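You operate a simulated robot arm through the tools that you are given. There is no shell and no other tool.

You run a simulated robot arm. Do the job below in one go: nothing can be reset, and whatever is moved stays where it is left.

Task
Dose bottle 26 with the amount of dye on the yellow tile.
Fine: one dose, under the spout; the bottle goes back to its own spot in the long white tray, the plate ends pulled out. Set down upright: what you pick out.

Only the result counts: the job must be done as asked and must still hold three seconds after the hand-in. Knocking over, shifting, dropping, spilling or breaking anything else fails it.

Robot
A 7-joint arm with a two-finger parallel gripper, fixed in place. Base frame: the origin is at the foot of the arm, x ahead of it, y to its left, z up; the work surface is at about z = 0.86. Units: m, degrees, N and s.
With the tool pointing down near the work surface it reaches from about 0.3 to 0.7 m from the base axis. Its first joint turns from -66.0 to 66.0 degrees. Payload 1.57 kg.
The tool frame sits at the grasp point between the pads (the TCP): z along the fingers, y along the line on which they close. The tips reach 0.03 m beyond it. The gripper opens to 0.11 m. The fingers are 0.024 m wide and 0.012 m thick; the gripper's body (0.048 by 0.112 m) begins 0.078 m behind the TCP.
Orientation is told as [roll, pitch, yaw] about the base's x, y, z axes, in that order, counted from this pose: with the fingers straight down and closing along the base's y, the tool's x points along the base's -x, its y along +y and its z along -z.

Tools
- The arm moves only by the tool play_rows. Its argument "deltas" is a list of rows, each a list of 3 entries, a list of its own where there are three numbers: the turn, a rotation vector about the tool's x, y, z in degrees, then the shift along the tool's x, y, z in m, then the finger opening in m, from 0 to 0.11. In form: [[[ax, ay, az], [dx, dy, dz], grip], ...]. A call has 1 to 20 rows; each row shifts and turns the commanded pose from where the row before left it, along the tool's axes as they then stand. Each row takes 0.2 s and may step no farther than 0.05 m and 8.6 degrees from the row before; otherwise, or with a gripper value out of range, the whole call is refused. Where a pose cannot be reached the arm comes as near as it can. A force on the tool above 70 N (or 10 N above the force at the start of the call, whichever is more), or a blocked arm, ends the call early, and 0.2 s more pass. Each finger travels about 0.108 m/s and halts on what it meets, pressing with about 38 N; the grip force reading is that of the motor and also rises with nothing between the fingers. The clock runs only during rows and for 0.2 s after the last one: add rows that do not move to give the fingers time. The reply holds the time, the measured pose of the TCP, the force on the tool along the base axes, the opening and the grip force, in the units named above and with some noise, with the torque about the TCP (base axes, N m) and any sound that the robot's microphone picked up.
- Cameras (640 x 400 px; columns grow to the right, rows downward): "scene" is fixed at [0.1597, -0.3879, 1.3945]; the picture's right is [0.84, -0.55, 0.00], its down [-0.31, -0.47, -0.83] and it looks along [0.45, 0.69, -0.56] (base axes); focal length 333 px, centre (320, 200). "wrist" rides on the gripper at [0.07, 0.016, -0.141] in the tool frame; the picture's right is [-0.23, 0.97, 0.00], its down [-0.85, -0.20, -0.48] and it looks along [-0.47, -0.11, 0.88] (tool axes); focal length 222 px, centre (320, 200). There is no depth. A picture from a camera that has moved, and an enlarged one, comes with that camera's place and axes in the base frame and with its lens. The place of the scene camera against the robot may be out by one fixed shift of up to 0.012 m in any direction.
- get_image(camera): a new picture of that camera. No time passes.
- enlarge(camera, box): a new picture of the part [left, top, right, bottom] of that camera's present view, enlarged. No time passes.
- hand_in(): hands the job in; it is judged then, once.

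Nothing tells you positions but the pictures and the camera data. Unless the task says otherwise, let go and move clear before handing in.

The tools are called after "Call:" as a command line: name --argument value ..., lists and objects as JSON in quotes. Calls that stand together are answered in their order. play_rows: Moves the arm, as the interface text tells. Its arguments: {"type":"object","properties":{"deltas":{"type":"array","items":{"type":"array"}}},"required":["deltas"]} The other tools are called the same way: get_image (camera) takes a picture; enlarge (camera, box) takes an enlarged picture of a part of a camera's view; hand_in () hands the job in.

At the start:

```text
time: 0.0
position: [0.4711, -0.0787, 1.1867]
tool_rot: [0.0, 0.1, 0.0]
wrist_force: [0.4, -0.4, -0.5]
wrist_torque: [0.02, -0.02, 0.01]
gripper_width: 0.1101
finger_force: 0.1
```

scene: 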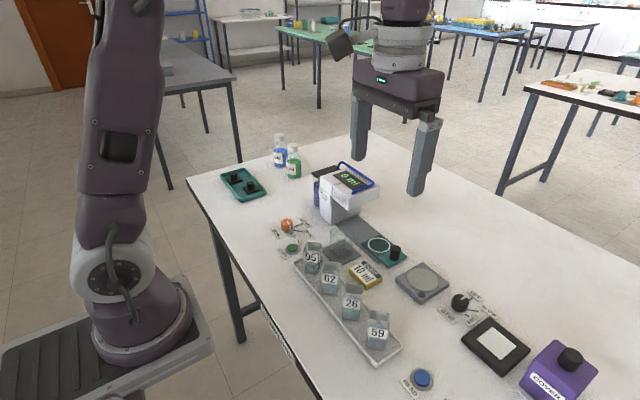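
wrist: 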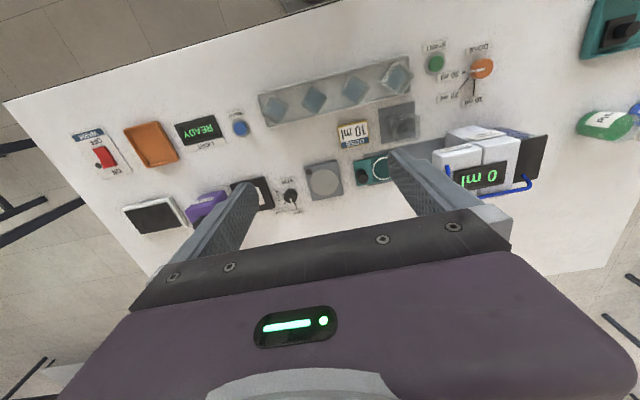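

I see a bench with a long white tray of numbered bottles, a dispenser with a display reading 0 ml, a sliding plate, a dose dial and several other devices. I'll look closer before I move anything.

Call:
enlarge --camera "scene" --box '[260, 140, 420, 240]'

Call:
enlarge --camera "scene" --box '[260, 220, 420, 320]'

Call:
enlarge --camera "scene" --box '[320, 240, 480, 340]'

Call:
enlarge --camera "scene" --box '[400, 280, 600, 400]'

Call:
enlarge --camera "wrist" --box '[420, 30, 580, 130]'

Call:
enlarge --camera "wrist" --box '[240, 40, 440, 165]'

Call:
enlarge --camera "wrist" --box '[280, 100, 480, 225]'

Call:
enlarge --camera "wrist" --box '[60, 90, 320, 250]'

```text
4.00 times, centred on (340, 190) of scene
camera zoom: at [0.1597, -0.3879, 1.3945], right [0.84, -0.55, 0.0], down [-0.31, -0.47, -0.83], along [0.45, 0.69, -0.56], focal length 1331 px, centre (240, 240)
```

zoom: 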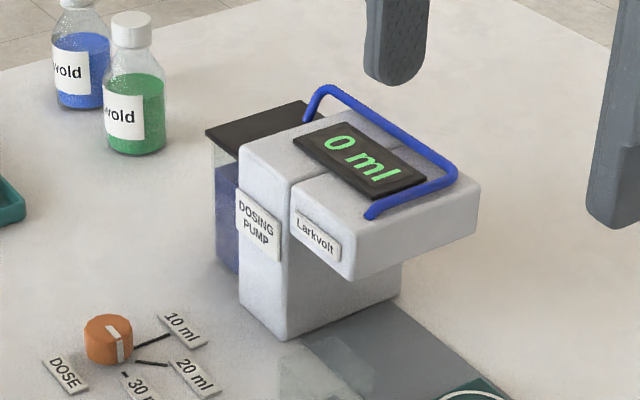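

```text
4.00 times, centred on (340, 270) of scene
camera zoom: at [0.1597, -0.3879, 1.3945], right [0.84, -0.55, 0.0], down [-0.31, -0.47, -0.83], along [0.45, 0.69, -0.56], focal length 1331 px, centre (240, -80)
```

zoom: 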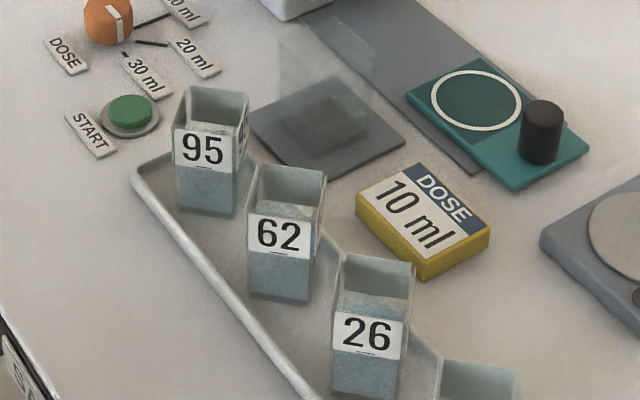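

```text
4.00 times, centred on (400, 290) of scene
camera zoom: at [0.1597, -0.3879, 1.3945], right [0.84, -0.55, 0.0], down [-0.31, -0.47, -0.83], along [0.45, 0.69, -0.56], focal length 1331 px, centre (0, -160)
```

zoom: 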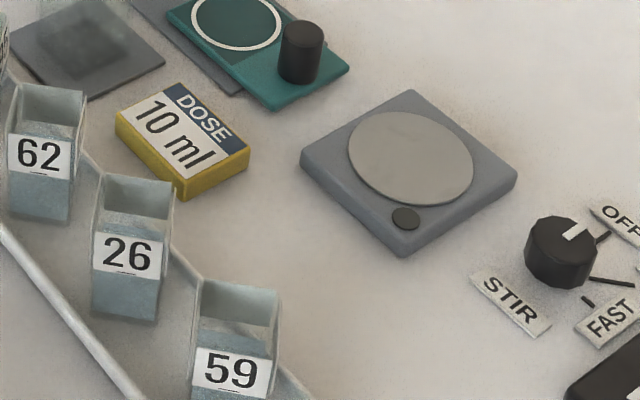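

```text
3.20 times, centred on (500, 340) of scene
camera zoom: at [0.1597, -0.3879, 1.3945], right [0.84, -0.55, 0.0], down [-0.31, -0.47, -0.83], along [0.45, 0.69, -0.56], focal length 1065 px, centre (-256, -248)
```

zoom: 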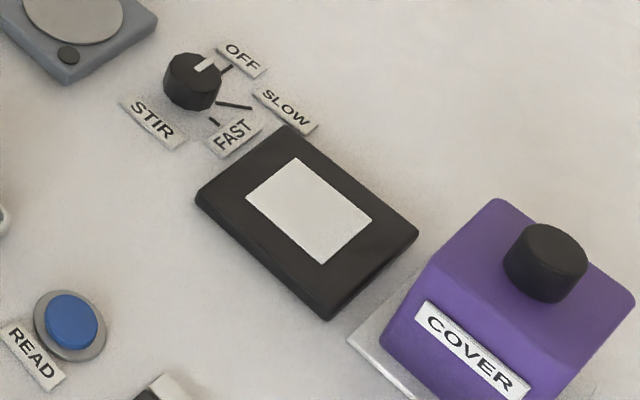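

```text
4.00 times, centred on (500, 80) of wrist
camera zoom: at [0.401, -0.0633, 1.3272], right [0.23, 0.97, 0.0], down [0.85, -0.2, 0.48], along [0.47, -0.11, -0.88], focal length 888 px, centre (-400, 680)
```

zoom: 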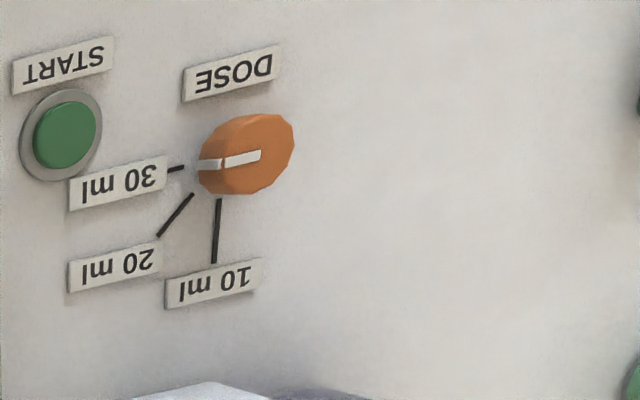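

```text
3.20 times, centred on (340, 102) of wrist
camera zoom: at [0.401, -0.0633, 1.3272], right [0.23, 0.97, 0.0], down [0.85, -0.2, 0.48], along [0.47, -0.11, -0.88], focal length 711 px, centre (256, 512)
```

zoom: 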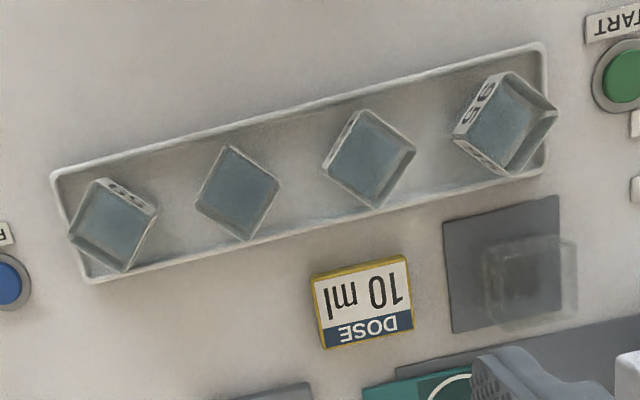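

```text
3.20 times, centred on (380, 162) of wrist
camera zoom: at [0.401, -0.0633, 1.3272], right [0.23, 0.97, 0.0], down [0.85, -0.2, 0.48], along [0.47, -0.11, -0.88], focal length 711 px, centre (128, 320)
```

zoom: 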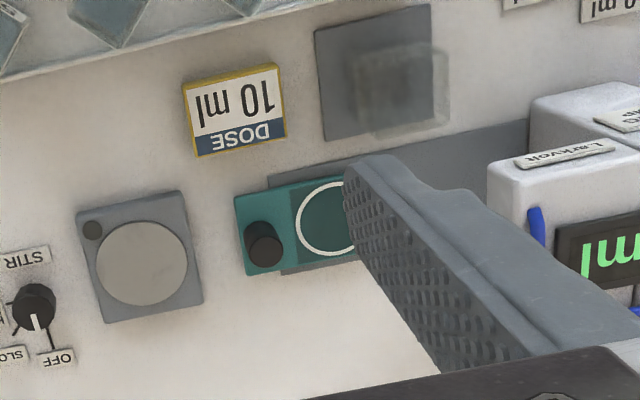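

```text
2.46 times, centred on (190, 170) of wrist
camera zoom: at [0.401, -0.0633, 1.3272], right [0.23, 0.97, 0.0], down [0.85, -0.2, 0.48], along [0.47, -0.11, -0.88], focal length 547 px, centre (640, 274)
```

zoom: 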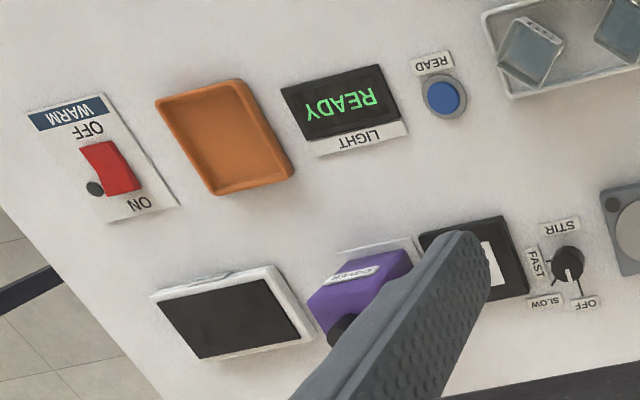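

I take the yellow tile to read 10 ml, while the dose knob points at 30 ml. Bottle 26 is the third in the tray, near (0.43, -0.08), and the teal plate is at x≈0.60. I'll move up over the pump and knob side for a closer look.

Call:
play_rows --deltas '[[[0, 0, 0], [0.015, 0.045, 0.01], 0.11], [[0, 0, 0], [0.015, 0.045, 0.01], 0.11], [[0, 0, 0], [0.015, 0.045, 0.01], 0.11], [[0, 0, 0], [0.015, 0.045, 0.01], 0.11], [[0, 0, 0], [0, 0, 0], 0.11]]'

Call:
get_image --camera "wrist"

Call:
get_image --camera "scene"

```text
time: 1.2
position: [0.4102, 0.1002, 1.1454]
tool_rot: [-0.1, 0.0, 0.0]
wrist_force: [0.4, -0.2, 0.0]
wrist_torque: [-0.05, -0.02, 0.0]
gripper_width: 0.11
finger_force: 0.1
```

```text
taken
camera wrist: at [0.3404, 0.118, 1.2862], right [0.23, 0.97, 0.0], down [0.85, -0.2, 0.48], along [0.47, -0.11, -0.88], focal length 222 px, centre (320, 200)
```

wrist: 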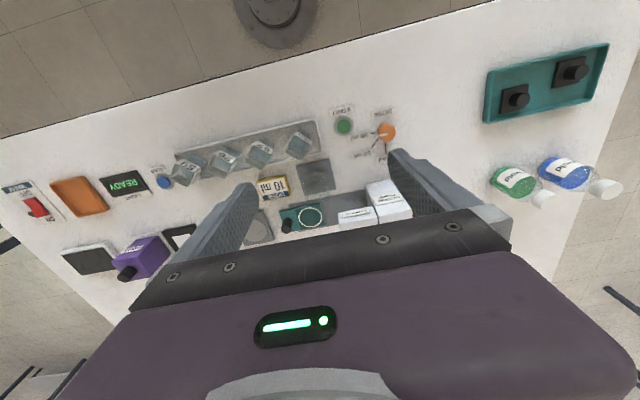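

```text
taken
```

scene: 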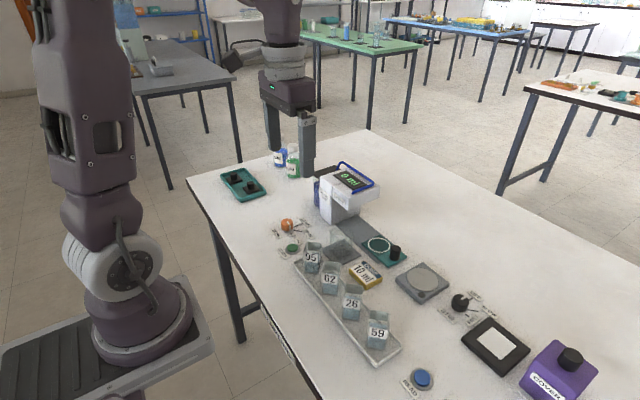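

The knob comes out at about (0.45, 0.213) from both views. Next I'll enlarge the key parts from here.

Call:
enlarge --camera "wrist" --box '[320, 95, 416, 155]'

Call:
enlarge --camera "wrist" --box '[250, 150, 410, 250]'

Call:
enlarge --camera "wrist" --box '[160, 110, 320, 210]'

Call:
enlarge --camera "scene" --box '[300, 150, 420, 225]'

Call:
enlarge --camera "scene" --box '[320, 210, 416, 270]'

Call:
enlarge --camera "scene" --box '[264, 210, 344, 260]'

Call:
enlarge --camera "scene" --box '[320, 270, 416, 330]'

```text
6.67 times, centred on (368, 125) of wrist
camera zoom: at [0.3404, 0.118, 1.2862], right [0.23, 0.97, 0.0], down [0.85, -0.2, 0.48], along [0.47, -0.11, -0.88], focal length 1481 px, centre (0, 700)
```

zoom: 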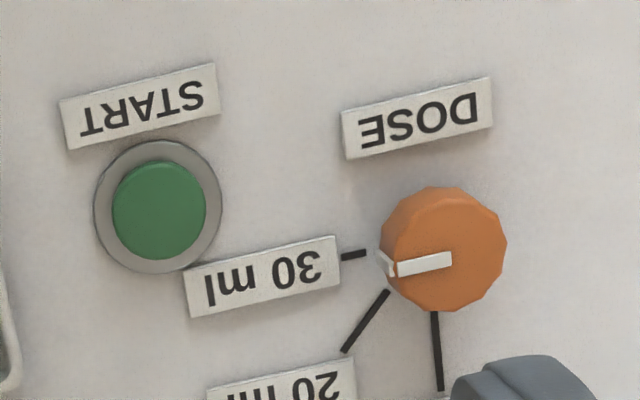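

```text
4.00 times, centred on (330, 200) of wrist
camera zoom: at [0.3404, 0.118, 1.2862], right [0.23, 0.97, 0.0], down [0.85, -0.2, 0.48], along [0.47, -0.11, -0.88], focal length 888 px, centre (280, 200)
```

zoom: 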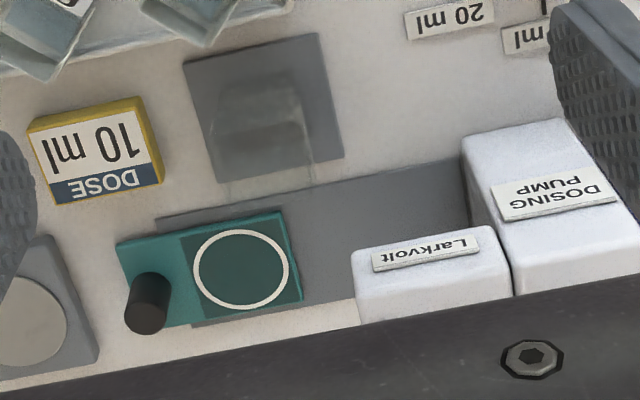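

```text
4.00 times, centred on (240, 160) of wrist
camera zoom: at [0.3404, 0.118, 1.2862], right [0.23, 0.97, 0.0], down [0.85, -0.2, 0.48], along [0.47, -0.11, -0.88], focal length 888 px, centre (640, 360)
```

zoom: 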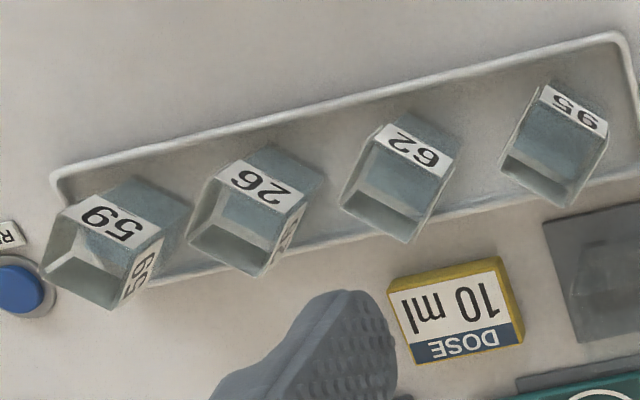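

```text
5.33 times, centred on (360, 188) of scene
camera zoom: at [0.1597, -0.3879, 1.3945], right [0.84, -0.55, 0.0], down [-0.31, -0.47, -0.83], along [0.45, 0.69, -0.56], focal length 1774 px, centre (107, 267)
```

zoom: 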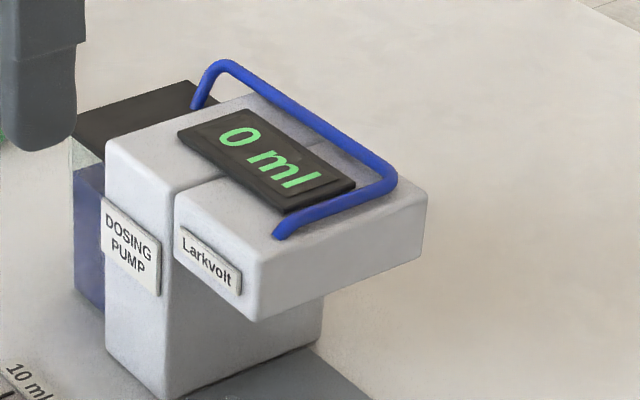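

```text
6.67 times, centred on (368, 240) of scene
camera zoom: at [0.1597, -0.3879, 1.3945], right [0.84, -0.55, 0.0], down [-0.31, -0.47, -0.83], along [0.45, 0.69, -0.56], focal length 2218 px, centre (0, -67)
```

zoom: 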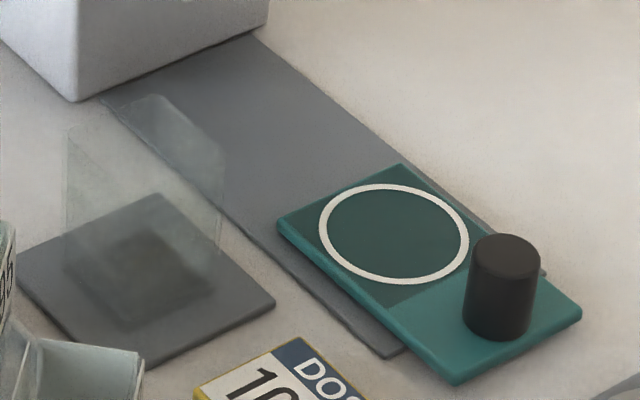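

```text
8.00 times, centred on (304, 235) of scene
camera zoom: at [0.1597, -0.3879, 1.3945], right [0.84, -0.55, 0.0], down [-0.31, -0.47, -0.83], along [0.45, 0.69, -0.56], focal length 2662 px, centre (448, -80)
```

zoom: 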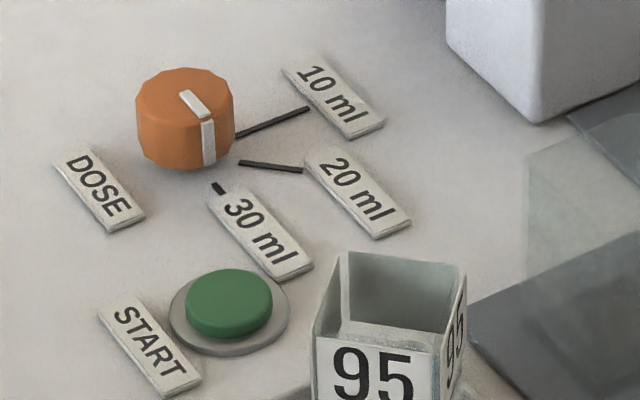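

```text
6.67 times, centred on (368, 300) of scene
camera zoom: at [0.1597, -0.3879, 1.3945], right [0.84, -0.55, 0.0], down [-0.31, -0.47, -0.83], along [0.45, 0.69, -0.56], focal length 2218 px, centre (0, -467)
```

zoom: 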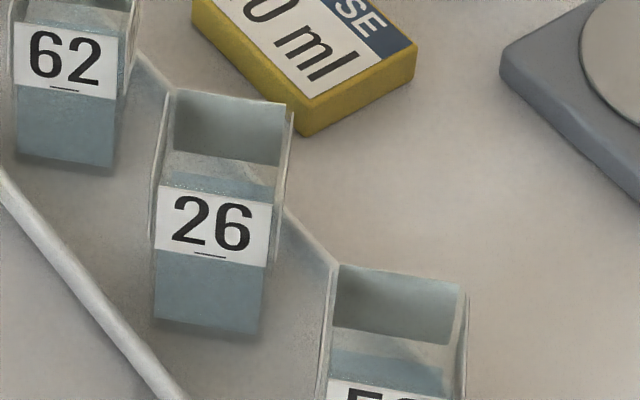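

The knob centre works out at about (0.4535, 0.2145), with its top near z≈0.886. The 30 mark lies along -y and the 10 mark along +x. I'll hover above the knob and turn the tool to yaw -45 before going down.

Call:
play_rows --deltas '[[[0, 0, 0], [-0.0108, 0.0286, 0.036], 0.08], [[0, 0, 0], [-0.0108, 0.0286, 0.036], 0.08], [[0, 0, 0], [-0.0108, 0.0286, 0.036], 0.06], [[0, 0, 0], [-0.0109, 0.0285, 0.036], 0.06], [[0, 0, 7.5], [0, 0, 0], 0.06], [[0, 0, 7.5], [0, 0, 0], 0.06], [[0, 0, 7.5], [0, 0, 0], 0.06], [[0, 0, 7.5], [0, 0, 0], 0.06], [[0, 0, 7.5], [0, 0, 0], 0.06], [[0, 0, 7.5], [0, 0, 0], 0.06], [[0, 0, 0], [0, 0, 0], 0.06]]'

Call:
get_image --camera "wrist"

Call:
get_image --camera "scene"

```text
time: 3.6
position: [0.4545, 0.215, 1.0015]
tool_rot: [0.1, 0.0, -45.0]
wrist_force: [0.4, -0.2, 0.3]
wrist_torque: [-0.04, -0.02, -0.01]
gripper_width: 0.06
finger_force: 0.0
```

```text
taken
camera wrist: at [0.4167, 0.2758, 1.1433], right [0.85, 0.53, 0.0], down [0.46, -0.75, 0.48], along [0.25, -0.41, -0.88], focal length 222 px, centre (320, 200)
```

wrist: 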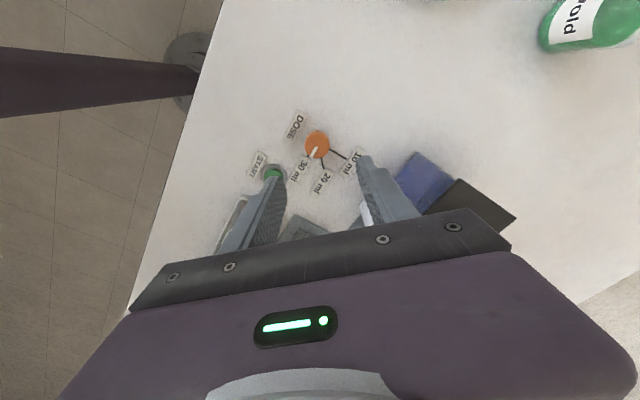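

```text
taken
```

scene: 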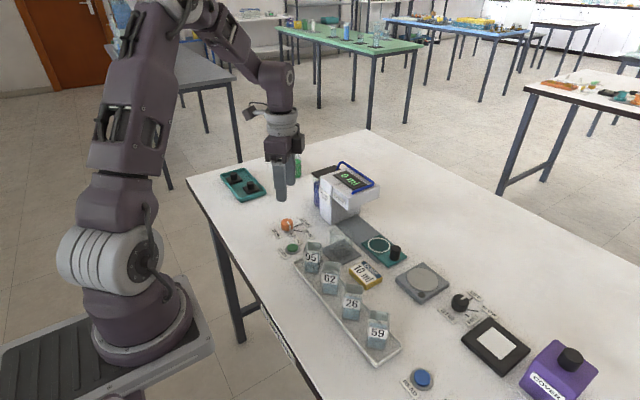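

Call:
enlarge --camera "wrist" --box '[256, 100, 384, 180]'

Call:
enlarge --camera "scene" --box '[250, 180, 410, 280]'

```text
5.00 times, centred on (320, 140) of wrist
camera zoom: at [0.4167, 0.2758, 1.1433], right [0.85, 0.53, 0.0], down [0.46, -0.75, 0.48], along [0.25, -0.41, -0.88], focal length 1111 px, centre (320, 500)
```

zoom: 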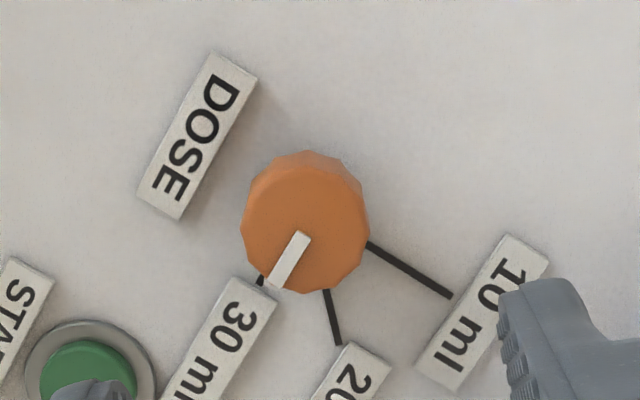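

```text
4.00 times, centred on (330, 230) of scene
camera zoom: at [0.1597, -0.3879, 1.3945], right [0.84, -0.55, 0.0], down [-0.31, -0.47, -0.83], along [0.45, 0.69, -0.56], focal length 1331 px, centre (280, 80)
```

zoom: 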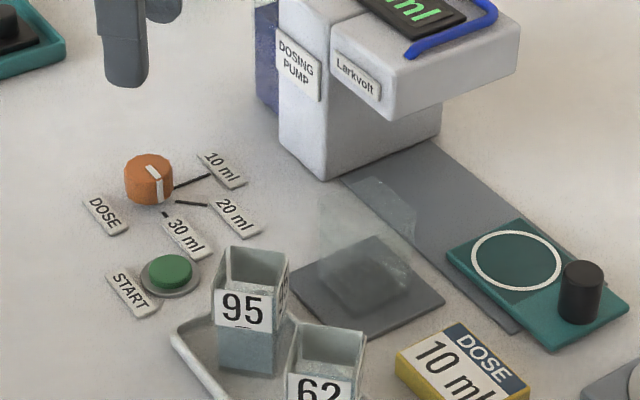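

The knob centre now reads about (0.452, 0.214), with a diameter of about 0.03. I'll go down over it with the fingers at 0.06 and close gently.

Call:
play_rows --deltas '[[[0, 0, 0], [0.0011, -0.0025, 0.034], 0.06], [[0, 0, 0], [0, 0, 0.034], 0.06], [[0, 0, 0], [0, 0, 0.025], 0.06], [[0, 0, 0], [0, 0, 0.01], 0.06], [[0, 0, 0], [0, 0, 0], 0.06]]'

Call:
get_image --camera "wrist"

Call:
enlarge --camera "scene" --box '[250, 180, 346, 240]'

```text
time: 4.8
position: [0.4512, 0.2138, 0.8985]
tool_rot: [0.0, 0.0, -44.9]
wrist_force: [0.5, -0.5, -0.4]
wrist_torque: [-0.02, 0.02, 0.01]
gripper_width: 0.0601
finger_force: 0.1
```

```text
taken
camera wrist: at [0.414, 0.2743, 1.04], right [0.85, 0.53, 0.0], down [0.46, -0.75, 0.48], along [0.25, -0.41, -0.88], focal length 222 px, centre (320, 200)
```

wrist: 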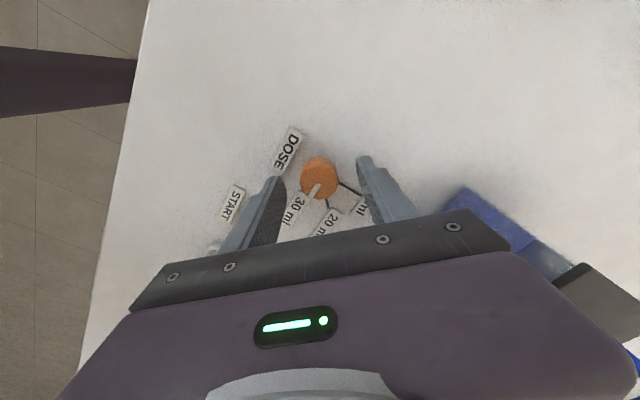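

```text
6.67 times, centred on (298, 210) of scene
camera zoom: at [0.1597, -0.3879, 1.3945], right [0.84, -0.55, 0.0], down [-0.31, -0.47, -0.83], along [0.45, 0.69, -0.56], focal length 2218 px, centre (467, 133)
```

zoom: 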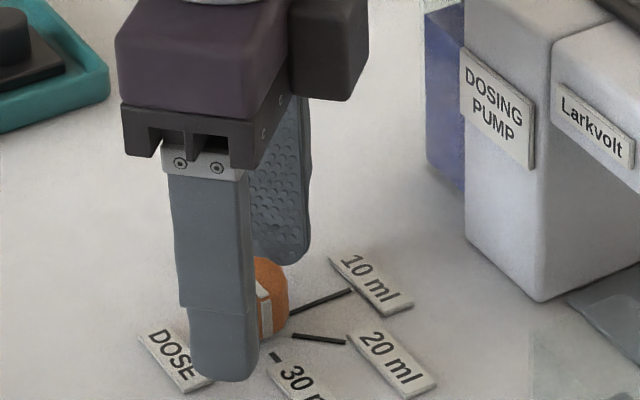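

Call:
enlarge --camera "wrist" --box '[240, 130, 400, 230]'

```text
4.00 times, centred on (320, 180) of wrist
camera zoom: at [0.414, 0.2743, 1.04], right [0.85, 0.53, 0.0], down [0.46, -0.75, 0.48], along [0.25, -0.41, -0.88], focal length 888 px, centre (320, 280)
```

zoom: 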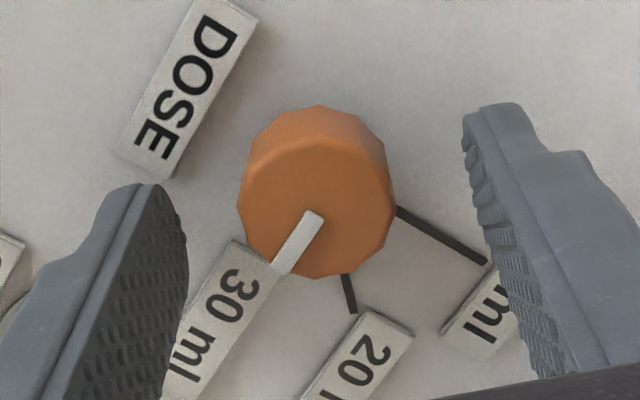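

The knob sits centred between the fingers. I'll close on it and see how it grips.

Call:
play_rows --deltas '[[[0, 0, 0], [0, 0, 0], 0.03], [[0, 0, 0], [0, 0, 0], 0.02], [[0, 0, 0], [0, 0, 0], 0.02]]'

```text
time: 5.6
position: [0.4522, 0.2126, 0.8985]
tool_rot: [0.1, 0.0, -45.0]
wrist_force: [-1.2, -0.2, -3.1]
wrist_torque: [0.01, -0.05, 0.02]
gripper_width: 0.0287
finger_force: 38.7
```

I have a firm grip at 0.0287. I'll turn counter-clockwise (seen from above) by 45 degrees first, then check.

Call:
play_rows --deltas '[[[0, 0, -7.5], [0, 0, 0], 0.02], [[0, 0, -7.5], [0, 0, 0], 0.02], [[0, 0, -7.5], [0, 0, 0], 0.02], [[0, 0, -7.5], [0, 0, 0], 0.02], [[0, 0, -7.5], [0, 0, 0], 0.02], [[0, 0, -7.5], [0, 0, 0], 0.02], [[0, 0, 0], [0, 0, 0], 0.02]]'

Call:
enlarge --camera "wrist" --box '[240, 130, 400, 230]'

```text
time: 7.2
position: [0.4522, 0.2147, 0.8984]
tool_rot: [0.1, -0.1, 0.2]
wrist_force: [9.0, 11.9, -9.5]
wrist_torque: [0.26, -0.05, -0.02]
gripper_width: 0.0288
finger_force: 39.1
```

```text
4.00 times, centred on (320, 180) of wrist
camera zoom: at [0.3822, 0.2307, 1.0401], right [0.23, 0.97, 0.0], down [0.85, -0.2, 0.48], along [0.47, -0.11, -0.88], focal length 888 px, centre (320, 280)
```

zoom: 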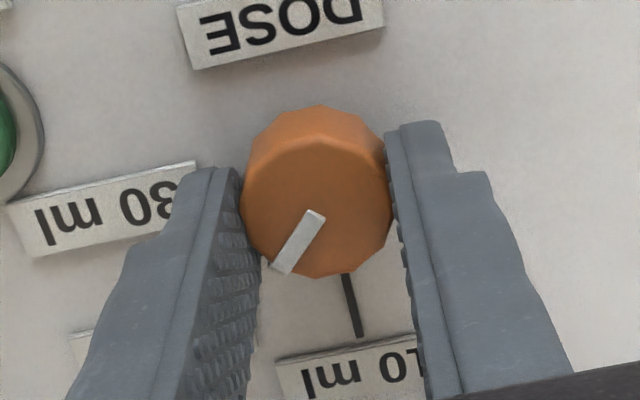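

The knob turns with the fingers and now points at 20 ml. I'll turn it the other 45 degrees.

Call:
play_rows --deltas '[[[0, 0, -7.5], [0, 0, 0], 0.02], [[0, 0, -7.5], [0, 0, 0], 0.02], [[0, 0, -7.5], [0, 0, 0], 0.02], [[0, 0, -7.5], [0, 0, 0], 0.02], [[0, 0, -7.5], [0, 0, 0], 0.02], [[0, 0, -7.5], [0, 0, 0], 0.02], [[0, 0, 0], [0, 0, 0], 0.02]]'

Call:
enlarge --camera "wrist" --box '[240, 130, 400, 230]'

```text
time: 8.8
position: [0.4518, 0.2165, 0.8994]
tool_rot: [0.2, -0.2, 45.1]
wrist_force: [-0.7, 36.4, 4.3]
wrist_torque: [0.32, 0.23, -0.3]
gripper_width: 0.0289
finger_force: 38.7
```

```text
4.00 times, centred on (320, 180) of wrist
camera zoom: at [0.3906, 0.1777, 1.04], right [-0.53, 0.85, 0.0], down [0.74, 0.46, 0.48], along [0.41, 0.26, -0.88], focal length 888 px, centre (320, 280)
```

zoom: 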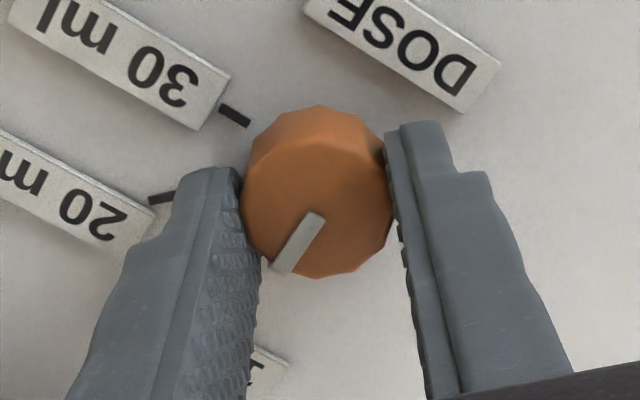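

The pointer now sits near the 10 mark, with some side force from being slightly off-centre. I'll open the fingers and check where the pointer rests.

Call:
play_rows --deltas '[[[0, 0, 0], [0, 0, 0], 0.03], [[0, 0, 0], [0, 0, 0], 0.05], [[0, 0, 0], [0, 0, 0], 0.06], [[0, 0, 0], [0, 0, 0], 0.06]]'

Call:
play_rows --deltas '[[[0, 0, 0], [0, 0, -0.03], 0.06], [[0, 0, 0], [0, 0, -0.04], 0.06], [[0, 0, 0], [0, 0, -0.04], 0.06], [[0, 0, 0], [0, 0, 0], 0.06]]'

Call:
enlarge --camera "wrist" --box '[240, 90, 400, 190]'

Call:
enlarge --camera "scene" --box '[250, 180, 346, 240]'

```text
time: 9.8
position: [0.4523, 0.213, 0.8992]
tool_rot: [-0.1, 0.0, 45.1]
wrist_force: [0.1, 0.4, 0.6]
wrist_torque: [-0.03, -0.03, 0.0]
gripper_width: 0.06
finger_force: 0.1
```

```text
time: 10.8
position: [0.4521, 0.215, 1.0113]
tool_rot: [0.0, 0.0, 45.0]
wrist_force: [0.0, 0.5, -0.1]
wrist_torque: [0.0, 0.0, -0.03]
gripper_width: 0.0601
finger_force: 0.0
```

```text
4.00 times, centred on (320, 140) of wrist
camera zoom: at [0.3914, 0.1771, 1.1514], right [-0.53, 0.85, 0.0], down [0.75, 0.46, 0.48], along [0.41, 0.25, -0.88], focal length 888 px, centre (320, 440)
```

zoom: 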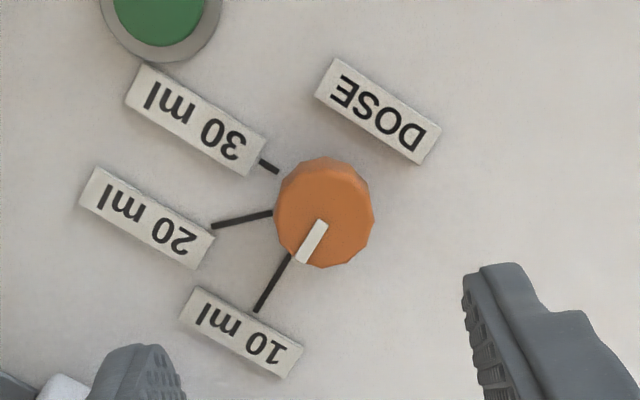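

```text
6.67 times, centred on (298, 210) of scene
camera zoom: at [0.1597, -0.3879, 1.3945], right [0.84, -0.55, 0.0], down [-0.31, -0.47, -0.83], along [0.45, 0.69, -0.56], focal length 2218 px, centre (467, 133)
```

zoom: 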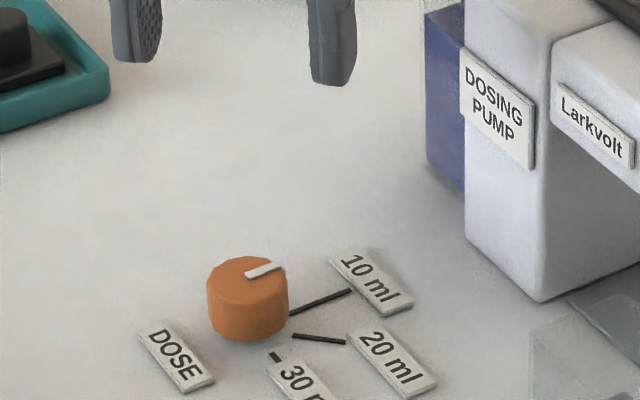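

Call:
enlarge --camera "wrist" --box '[288, 110, 352, 150]'

Call:
enlarge --camera "wrist" --box '[296, 130, 328, 150]'

```text
10.00 times, centred on (320, 130) of wrist
camera zoom: at [0.3914, 0.1771, 1.1514], right [-0.53, 0.85, 0.0], down [0.75, 0.46, 0.48], along [0.41, 0.25, -0.88], focal length 2221 px, centre (320, 900)
```

zoom: 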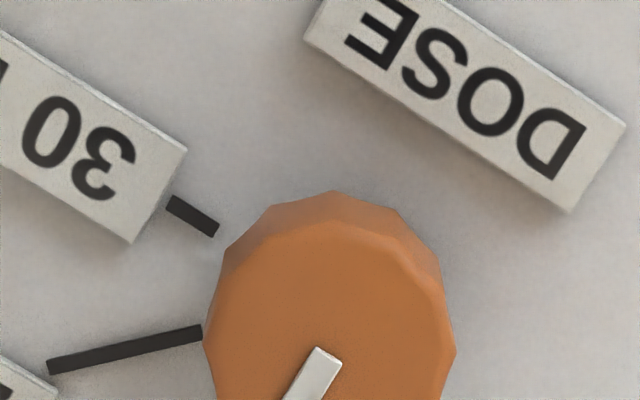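

```text
16.00 times, centred on (312, 140) of wrist
camera zoom: at [0.3914, 0.1771, 1.1514], right [-0.53, 0.85, 0.0], down [0.75, 0.46, 0.48], along [0.41, 0.25, -0.88], focal length 3554 px, centre (448, 1160)
```

zoom: 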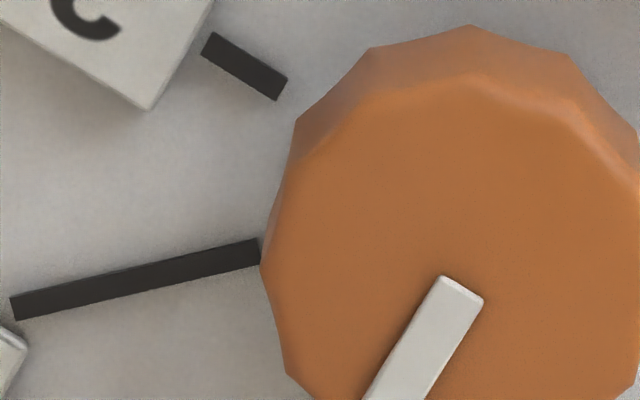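

The pointer lines up with the 10 ml tick, so the dose is set. Next I'll move across to look closely at bottle 26 in the tray.

Call:
play_rows --deltas '[[[0, 0, 0], [0.03775, -0.022, -0.0025], 0.06], [[0, 0, 0], [0.03775, -0.022, -0.0025], 0.06], [[0, 0, 0], [0.03775, -0.022, -0.0025], 0.06], [[0, 0, 0], [0.03775, -0.022, -0.0025], 0.06], [[0, 0, 0], [0.03775, -0.022, -0.0025], 0.06], [[0, 0, 0], [0.03775, -0.022, -0.0025], 0.06], [[0, 0, 0], [0.03775, -0.022, -0.0025], 0.06], [[0, 0, 0], [0.03775, -0.022, -0.0025], 0.06], [[0, 0, 0], [0, 0, 0], 0.06]]'

Call:
get_image --camera "wrist"

Call:
enlarge --camera "wrist" --box '[240, 140, 400, 240]'

Call:
get_image --camera "scene"

```text
time: 12.8
position: [0.3613, -0.1259, 1.0279]
tool_rot: [0.1, 0.0, 45.0]
wrist_force: [-0.6, 0.8, 0.3]
wrist_torque: [-0.02, -0.03, -0.05]
gripper_width: 0.0602
finger_force: 0.1
```

```text
taken
camera wrist: at [0.3015, -0.1633, 1.1697], right [-0.53, 0.85, 0.0], down [0.75, 0.46, 0.48], along [0.41, 0.25, -0.88], focal length 222 px, centre (320, 200)
```

wrist: 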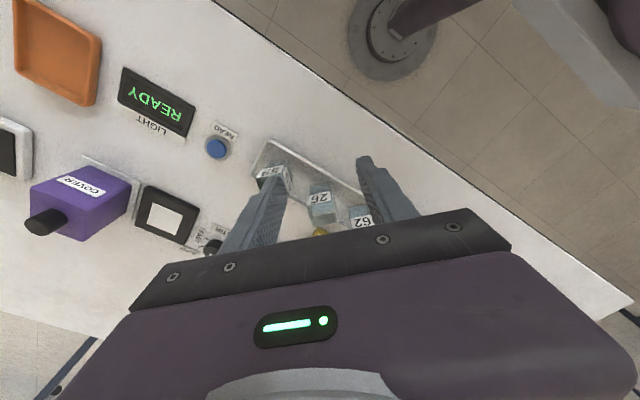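

```text
4.00 times, centred on (320, 190) of wrist
camera zoom: at [0.3015, -0.1633, 1.1697], right [-0.53, 0.85, 0.0], down [0.75, 0.46, 0.48], along [0.41, 0.25, -0.88], focal length 888 px, centre (320, 240)
```

zoom: 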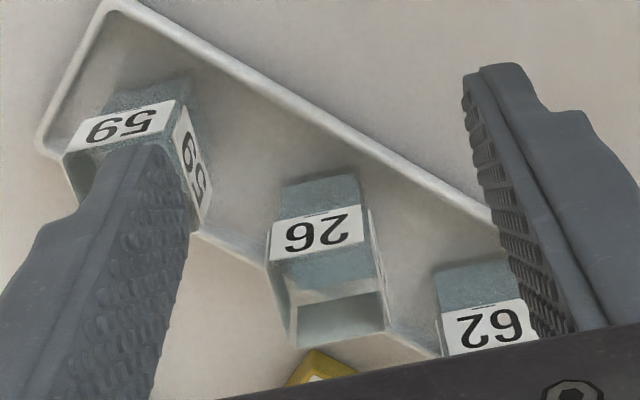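

```text
taken
```

scene: 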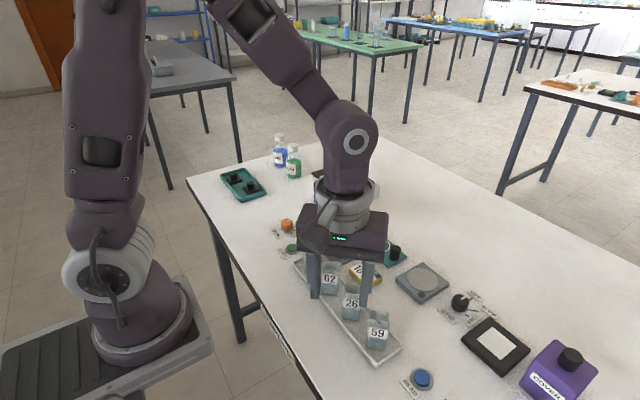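

Call:
enlarge --camera "wrist" --box '[296, 176, 344, 236]'

Call:
enlarge --camera "scene" --box '[330, 275, 378, 325]'

```text
6.67 times, centred on (320, 206) of wrist
camera zoom: at [0.3015, -0.1633, 1.1697], right [-0.53, 0.85, 0.0], down [0.75, 0.46, 0.48], along [0.41, 0.25, -0.88], focal length 1481 px, centre (320, 160)
```

zoom: 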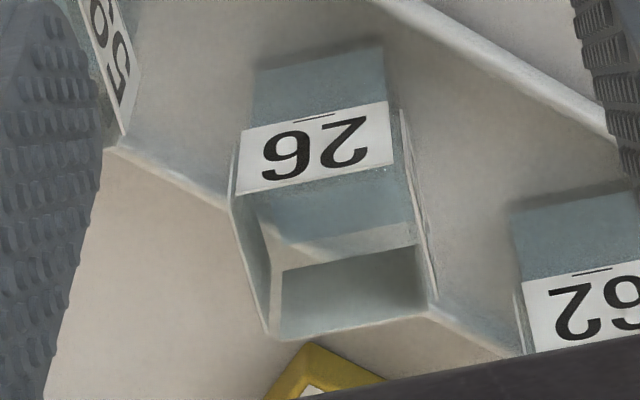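

```text
8.00 times, centred on (354, 300) of scene
camera zoom: at [0.1597, -0.388, 1.3945], right [0.84, -0.55, 0.0], down [-0.31, -0.47, -0.83], along [0.45, 0.69, -0.56], focal length 2662 px, centre (48, -600)
```

zoom: 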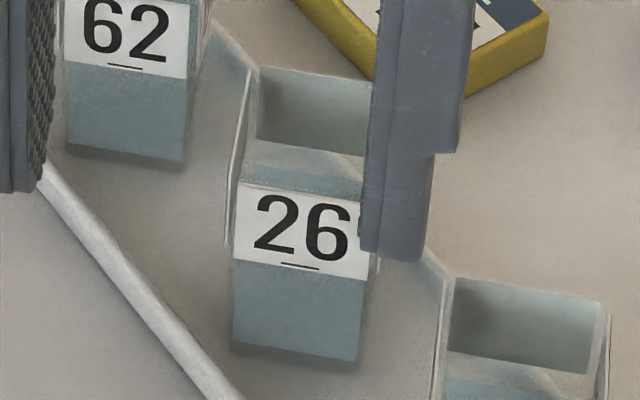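

Bottle 26 stands at about (0.434, -0.078) with its faces at 45 degrees. It is about 0.03 wide and 0.055 high, and contains some liquid. Before lifting it I want to see the pump's clearance from the front, so I'll look toward +y.

Call:
play_rows --deltas '[[[0, 0, 0], [-0.0239, -0.0359, 0], 0.06], [[0, 0, 0], [-0.0239, -0.0359, 0], 0.06], [[0, 0, 0], [-0.0239, -0.0359, 0], 0.06], [[0, 0, 0], [-0.0239, -0.0359, 0], 0.06], [[0, 0, -7.5], [0, 0, 0], 0.06], [[0, 0, -7.5], [0, 0, 0], 0.06], [[0, 0, -7.5], [0, 0, 0], 0.06], [[0, 0, -7.5], [0, 0, 0], 0.06], [[0, 0, -7.5], [0, 0, 0], 0.06], [[0, 0, -7.5], [0, 0, 0], 0.06], [[0, 0, 0], [0, 0, 0], 0.06]]'

Call:
get_image --camera "wrist"

Call:
enlarge --camera "wrist" --box '[240, 40, 400, 140]'

Call:
enlarge --camera "wrist" --box '[240, 100, 400, 200]'

```text
time: 15.2
position: [0.5317, -0.1571, 1.0286]
tool_rot: [0.0, 0.1, 90.2]
wrist_force: [-0.1, -0.2, 0.0]
wrist_torque: [0.01, 0.01, 0.03]
gripper_width: 0.06
finger_force: 0.1
```

```text
taken
camera wrist: at [0.515, -0.2281, 1.17], right [-0.97, 0.23, 0.0], down [0.2, 0.86, 0.48], along [0.11, 0.47, -0.88], focal length 222 px, centre (320, 200)
```

wrist: 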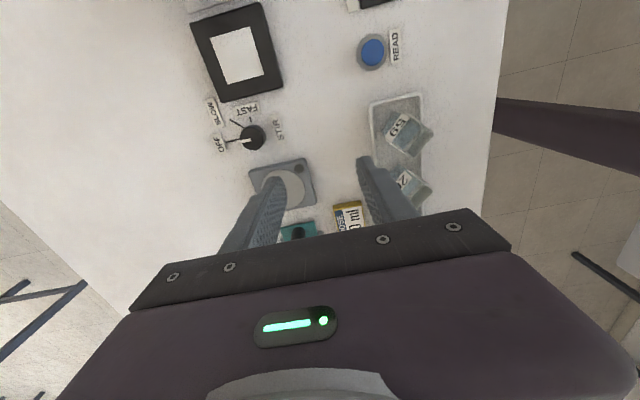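

```text
4.00 times, centred on (320, 90) of wrist
camera zoom: at [0.515, -0.2281, 1.17], right [-0.97, 0.23, 0.0], down [0.2, 0.86, 0.48], along [0.11, 0.47, -0.88], focal length 888 px, centre (320, 640)
```

zoom: 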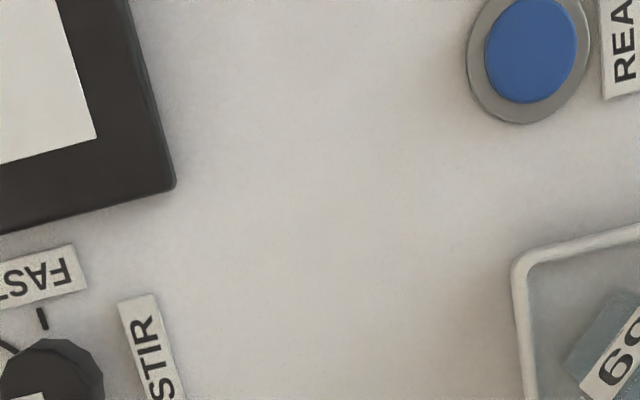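

```text
4.00 times, centred on (320, 150) of wrist
camera zoom: at [0.515, -0.2281, 1.17], right [-0.97, 0.23, 0.0], down [0.2, 0.86, 0.48], along [0.11, 0.47, -0.88], focal length 888 px, centre (320, 400)
```

zoom: 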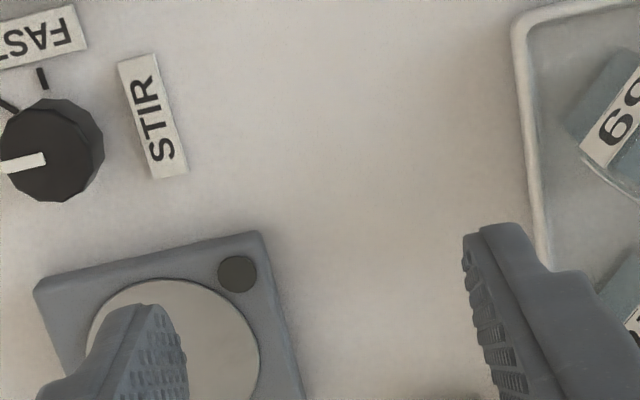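

From this side the gripper hides the pump. I'll put the camera nearly above the pump head at yaw 0 and high up, to measure the head, the rail, the plate and the clear object.

Call:
play_rows --deltas '[[[0, 0, 0], [-0.0374, -0.0116, -0.008], 0.06], [[0, 0, 0], [-0.0374, -0.0116, -0.008], 0.06], [[0, 0, 0], [-0.0374, -0.0116, -0.008], 0.06], [[0, 0, 0], [-0.0374, -0.0116, -0.008], 0.06], [[0, 0, 0], [-0.0374, -0.0116, -0.008], 0.06], [[0, 0, 7.5], [0, 0, 0], 0.06], [[0, 0, 7.5], [0, 0, 0], 0.06], [[0, 0, 7.5], [0, 0, 0], 0.06], [[0, 0, 7.5], [0, 0, 0], 0.06], [[0, 0, 7.5], [0, 0, 0], 0.06], [[0, 0, 7.5], [0, 0, 0], 0.06], [[0, 0, 7.5], [0, 0, 0], 0.06], [[0, 0, 7.5], [0, 0, 0], 0.06], [[0, 0, 7.5], [0, 0, 0], 0.06], [[0, 0, 7.5], [0, 0, 0], 0.06], [[0, 0, 7.5], [0, 0, 0], 0.06], [[0, 0, 7.5], [0, 0, 0], 0.06], [[0, 0, 0], [0, 0, 0], 0.06]]'

Call:
get_image --camera "wrist"

Call:
enlarge --camera "wrist" --box '[280, 90, 480, 215]'

Call:
enlarge --camera "wrist" --box '[240, 60, 400, 160]'

```text
time: 19.0
position: [0.5898, 0.0279, 1.068]
tool_rot: [0.0, 0.0, -0.1]
wrist_force: [0.2, 0.4, 1.2]
wrist_torque: [-0.01, -0.04, 0.0]
gripper_width: 0.0601
finger_force: 0.1
```

```text
taken
camera wrist: at [0.5194, 0.045, 1.2099], right [0.23, 0.97, 0.0], down [0.85, -0.2, 0.48], along [0.47, -0.11, -0.88], focal length 222 px, centre (320, 200)
```

wrist: 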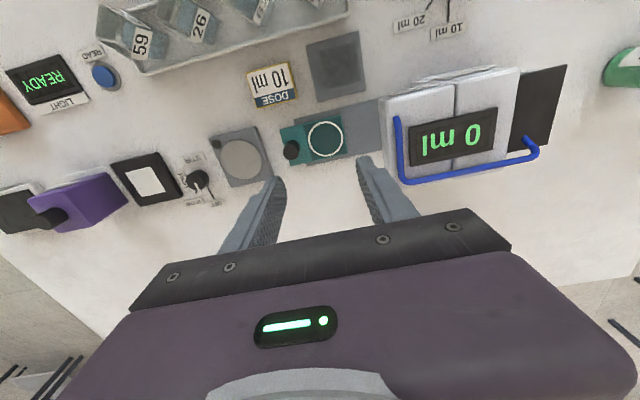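

```text
3.20 times, centred on (380, 152) of wrist
camera zoom: at [0.5194, 0.045, 1.2099], right [0.23, 0.97, 0.0], down [0.85, -0.2, 0.48], along [0.47, -0.11, -0.88], focal length 711 px, centre (128, 352)
```

zoom: 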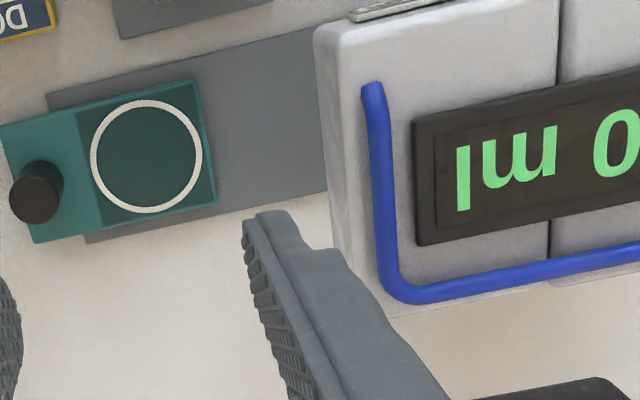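

```text
4.00 times, centred on (320, 110) of wrist
camera zoom: at [0.5194, 0.045, 1.2099], right [0.23, 0.97, 0.0], down [0.85, -0.2, 0.48], along [0.47, -0.11, -0.88], focal length 888 px, centre (320, 560)
```

zoom: 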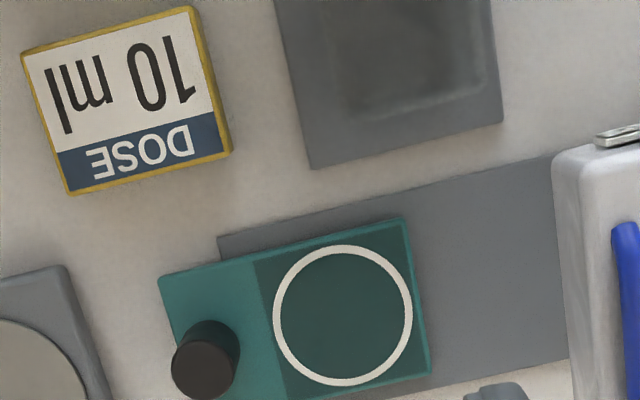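

Call:
enlarge --camera "wrist" --box '[370, 80, 434, 120]'

Call:
enlarge --camera "wrist" --box '[370, 120, 450, 195]'

Call:
enlarge --camera "wrist" --box '[380, 55, 572, 175]'

Call:
enlarge --camera "wrist" --box '[290, 20, 386, 80]'

Call:
enlarge --camera "scene" --box '[310, 160, 406, 220]'

```text
10.00 times, centred on (402, 100) of wrist
camera zoom: at [0.5194, 0.045, 1.2099], right [0.23, 0.97, 0.0], down [0.85, -0.2, 0.48], along [0.47, -0.11, -0.88], focal length 2221 px, centre (-500, 1200)
```

zoom: 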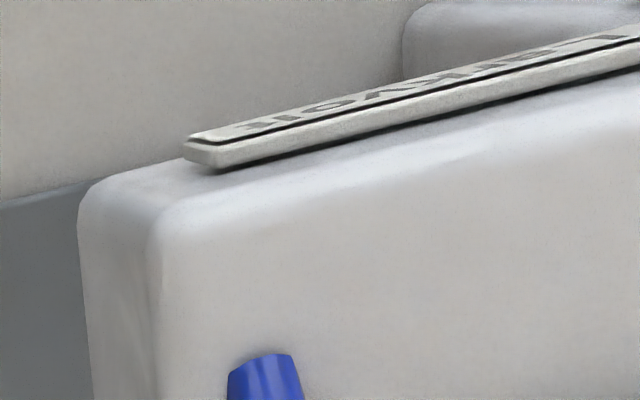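

```text
5.33 times, centred on (410, 158) of wrist
camera zoom: at [0.5194, 0.045, 1.2099], right [0.23, 0.97, 0.0], down [0.85, -0.2, 0.48], along [0.47, -0.11, -0.88], focal length 1185 px, centre (-160, 427)
```

zoom: 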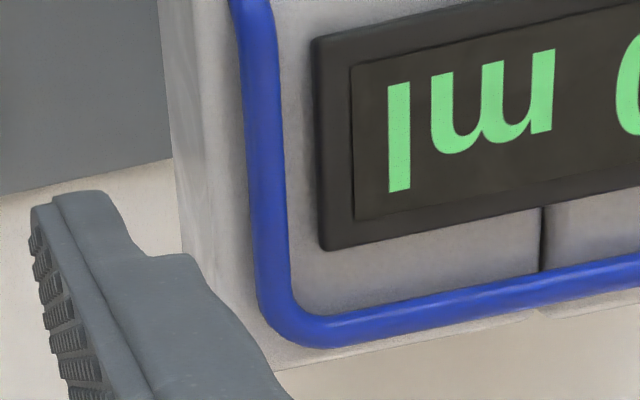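

```text
3.33 times, centred on (476, 115) of wrist
camera zoom: at [0.5194, 0.045, 1.2099], right [0.23, 0.97, 0.0], down [0.85, -0.2, 0.48], along [0.47, -0.11, -0.88], focal length 740 px, centre (-200, 483)
```

zoom: 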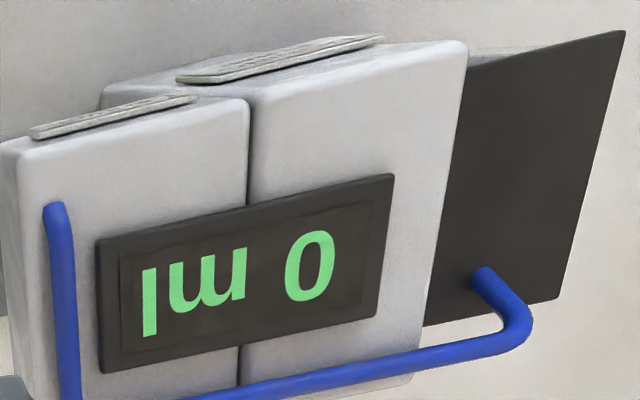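

```text
6.67 times, centred on (338, 50) of wrist
camera zoom: at [0.5194, 0.045, 1.2099], right [0.23, 0.97, 0.0], down [0.85, -0.2, 0.48], along [0.47, -0.11, -0.88], focal length 1481 px, centre (200, 1200)
```

zoom: 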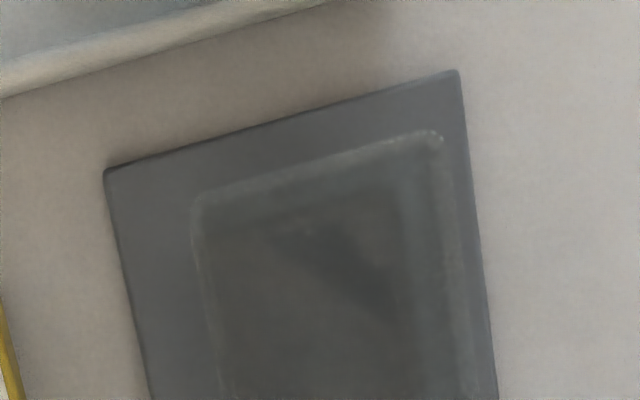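

```text
6.67 times, centred on (358, 190) of scene
camera zoom: at [0.1597, -0.3879, 1.3945], right [0.84, -0.55, 0.0], down [-0.31, -0.47, -0.83], along [0.45, 0.69, -0.56], focal length 2218 px, centre (67, 267)
```

zoom: 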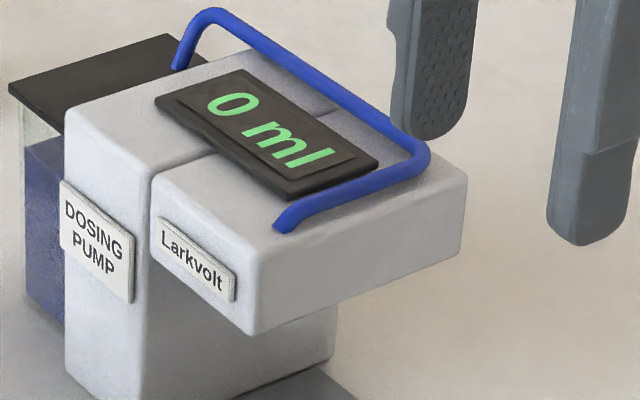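

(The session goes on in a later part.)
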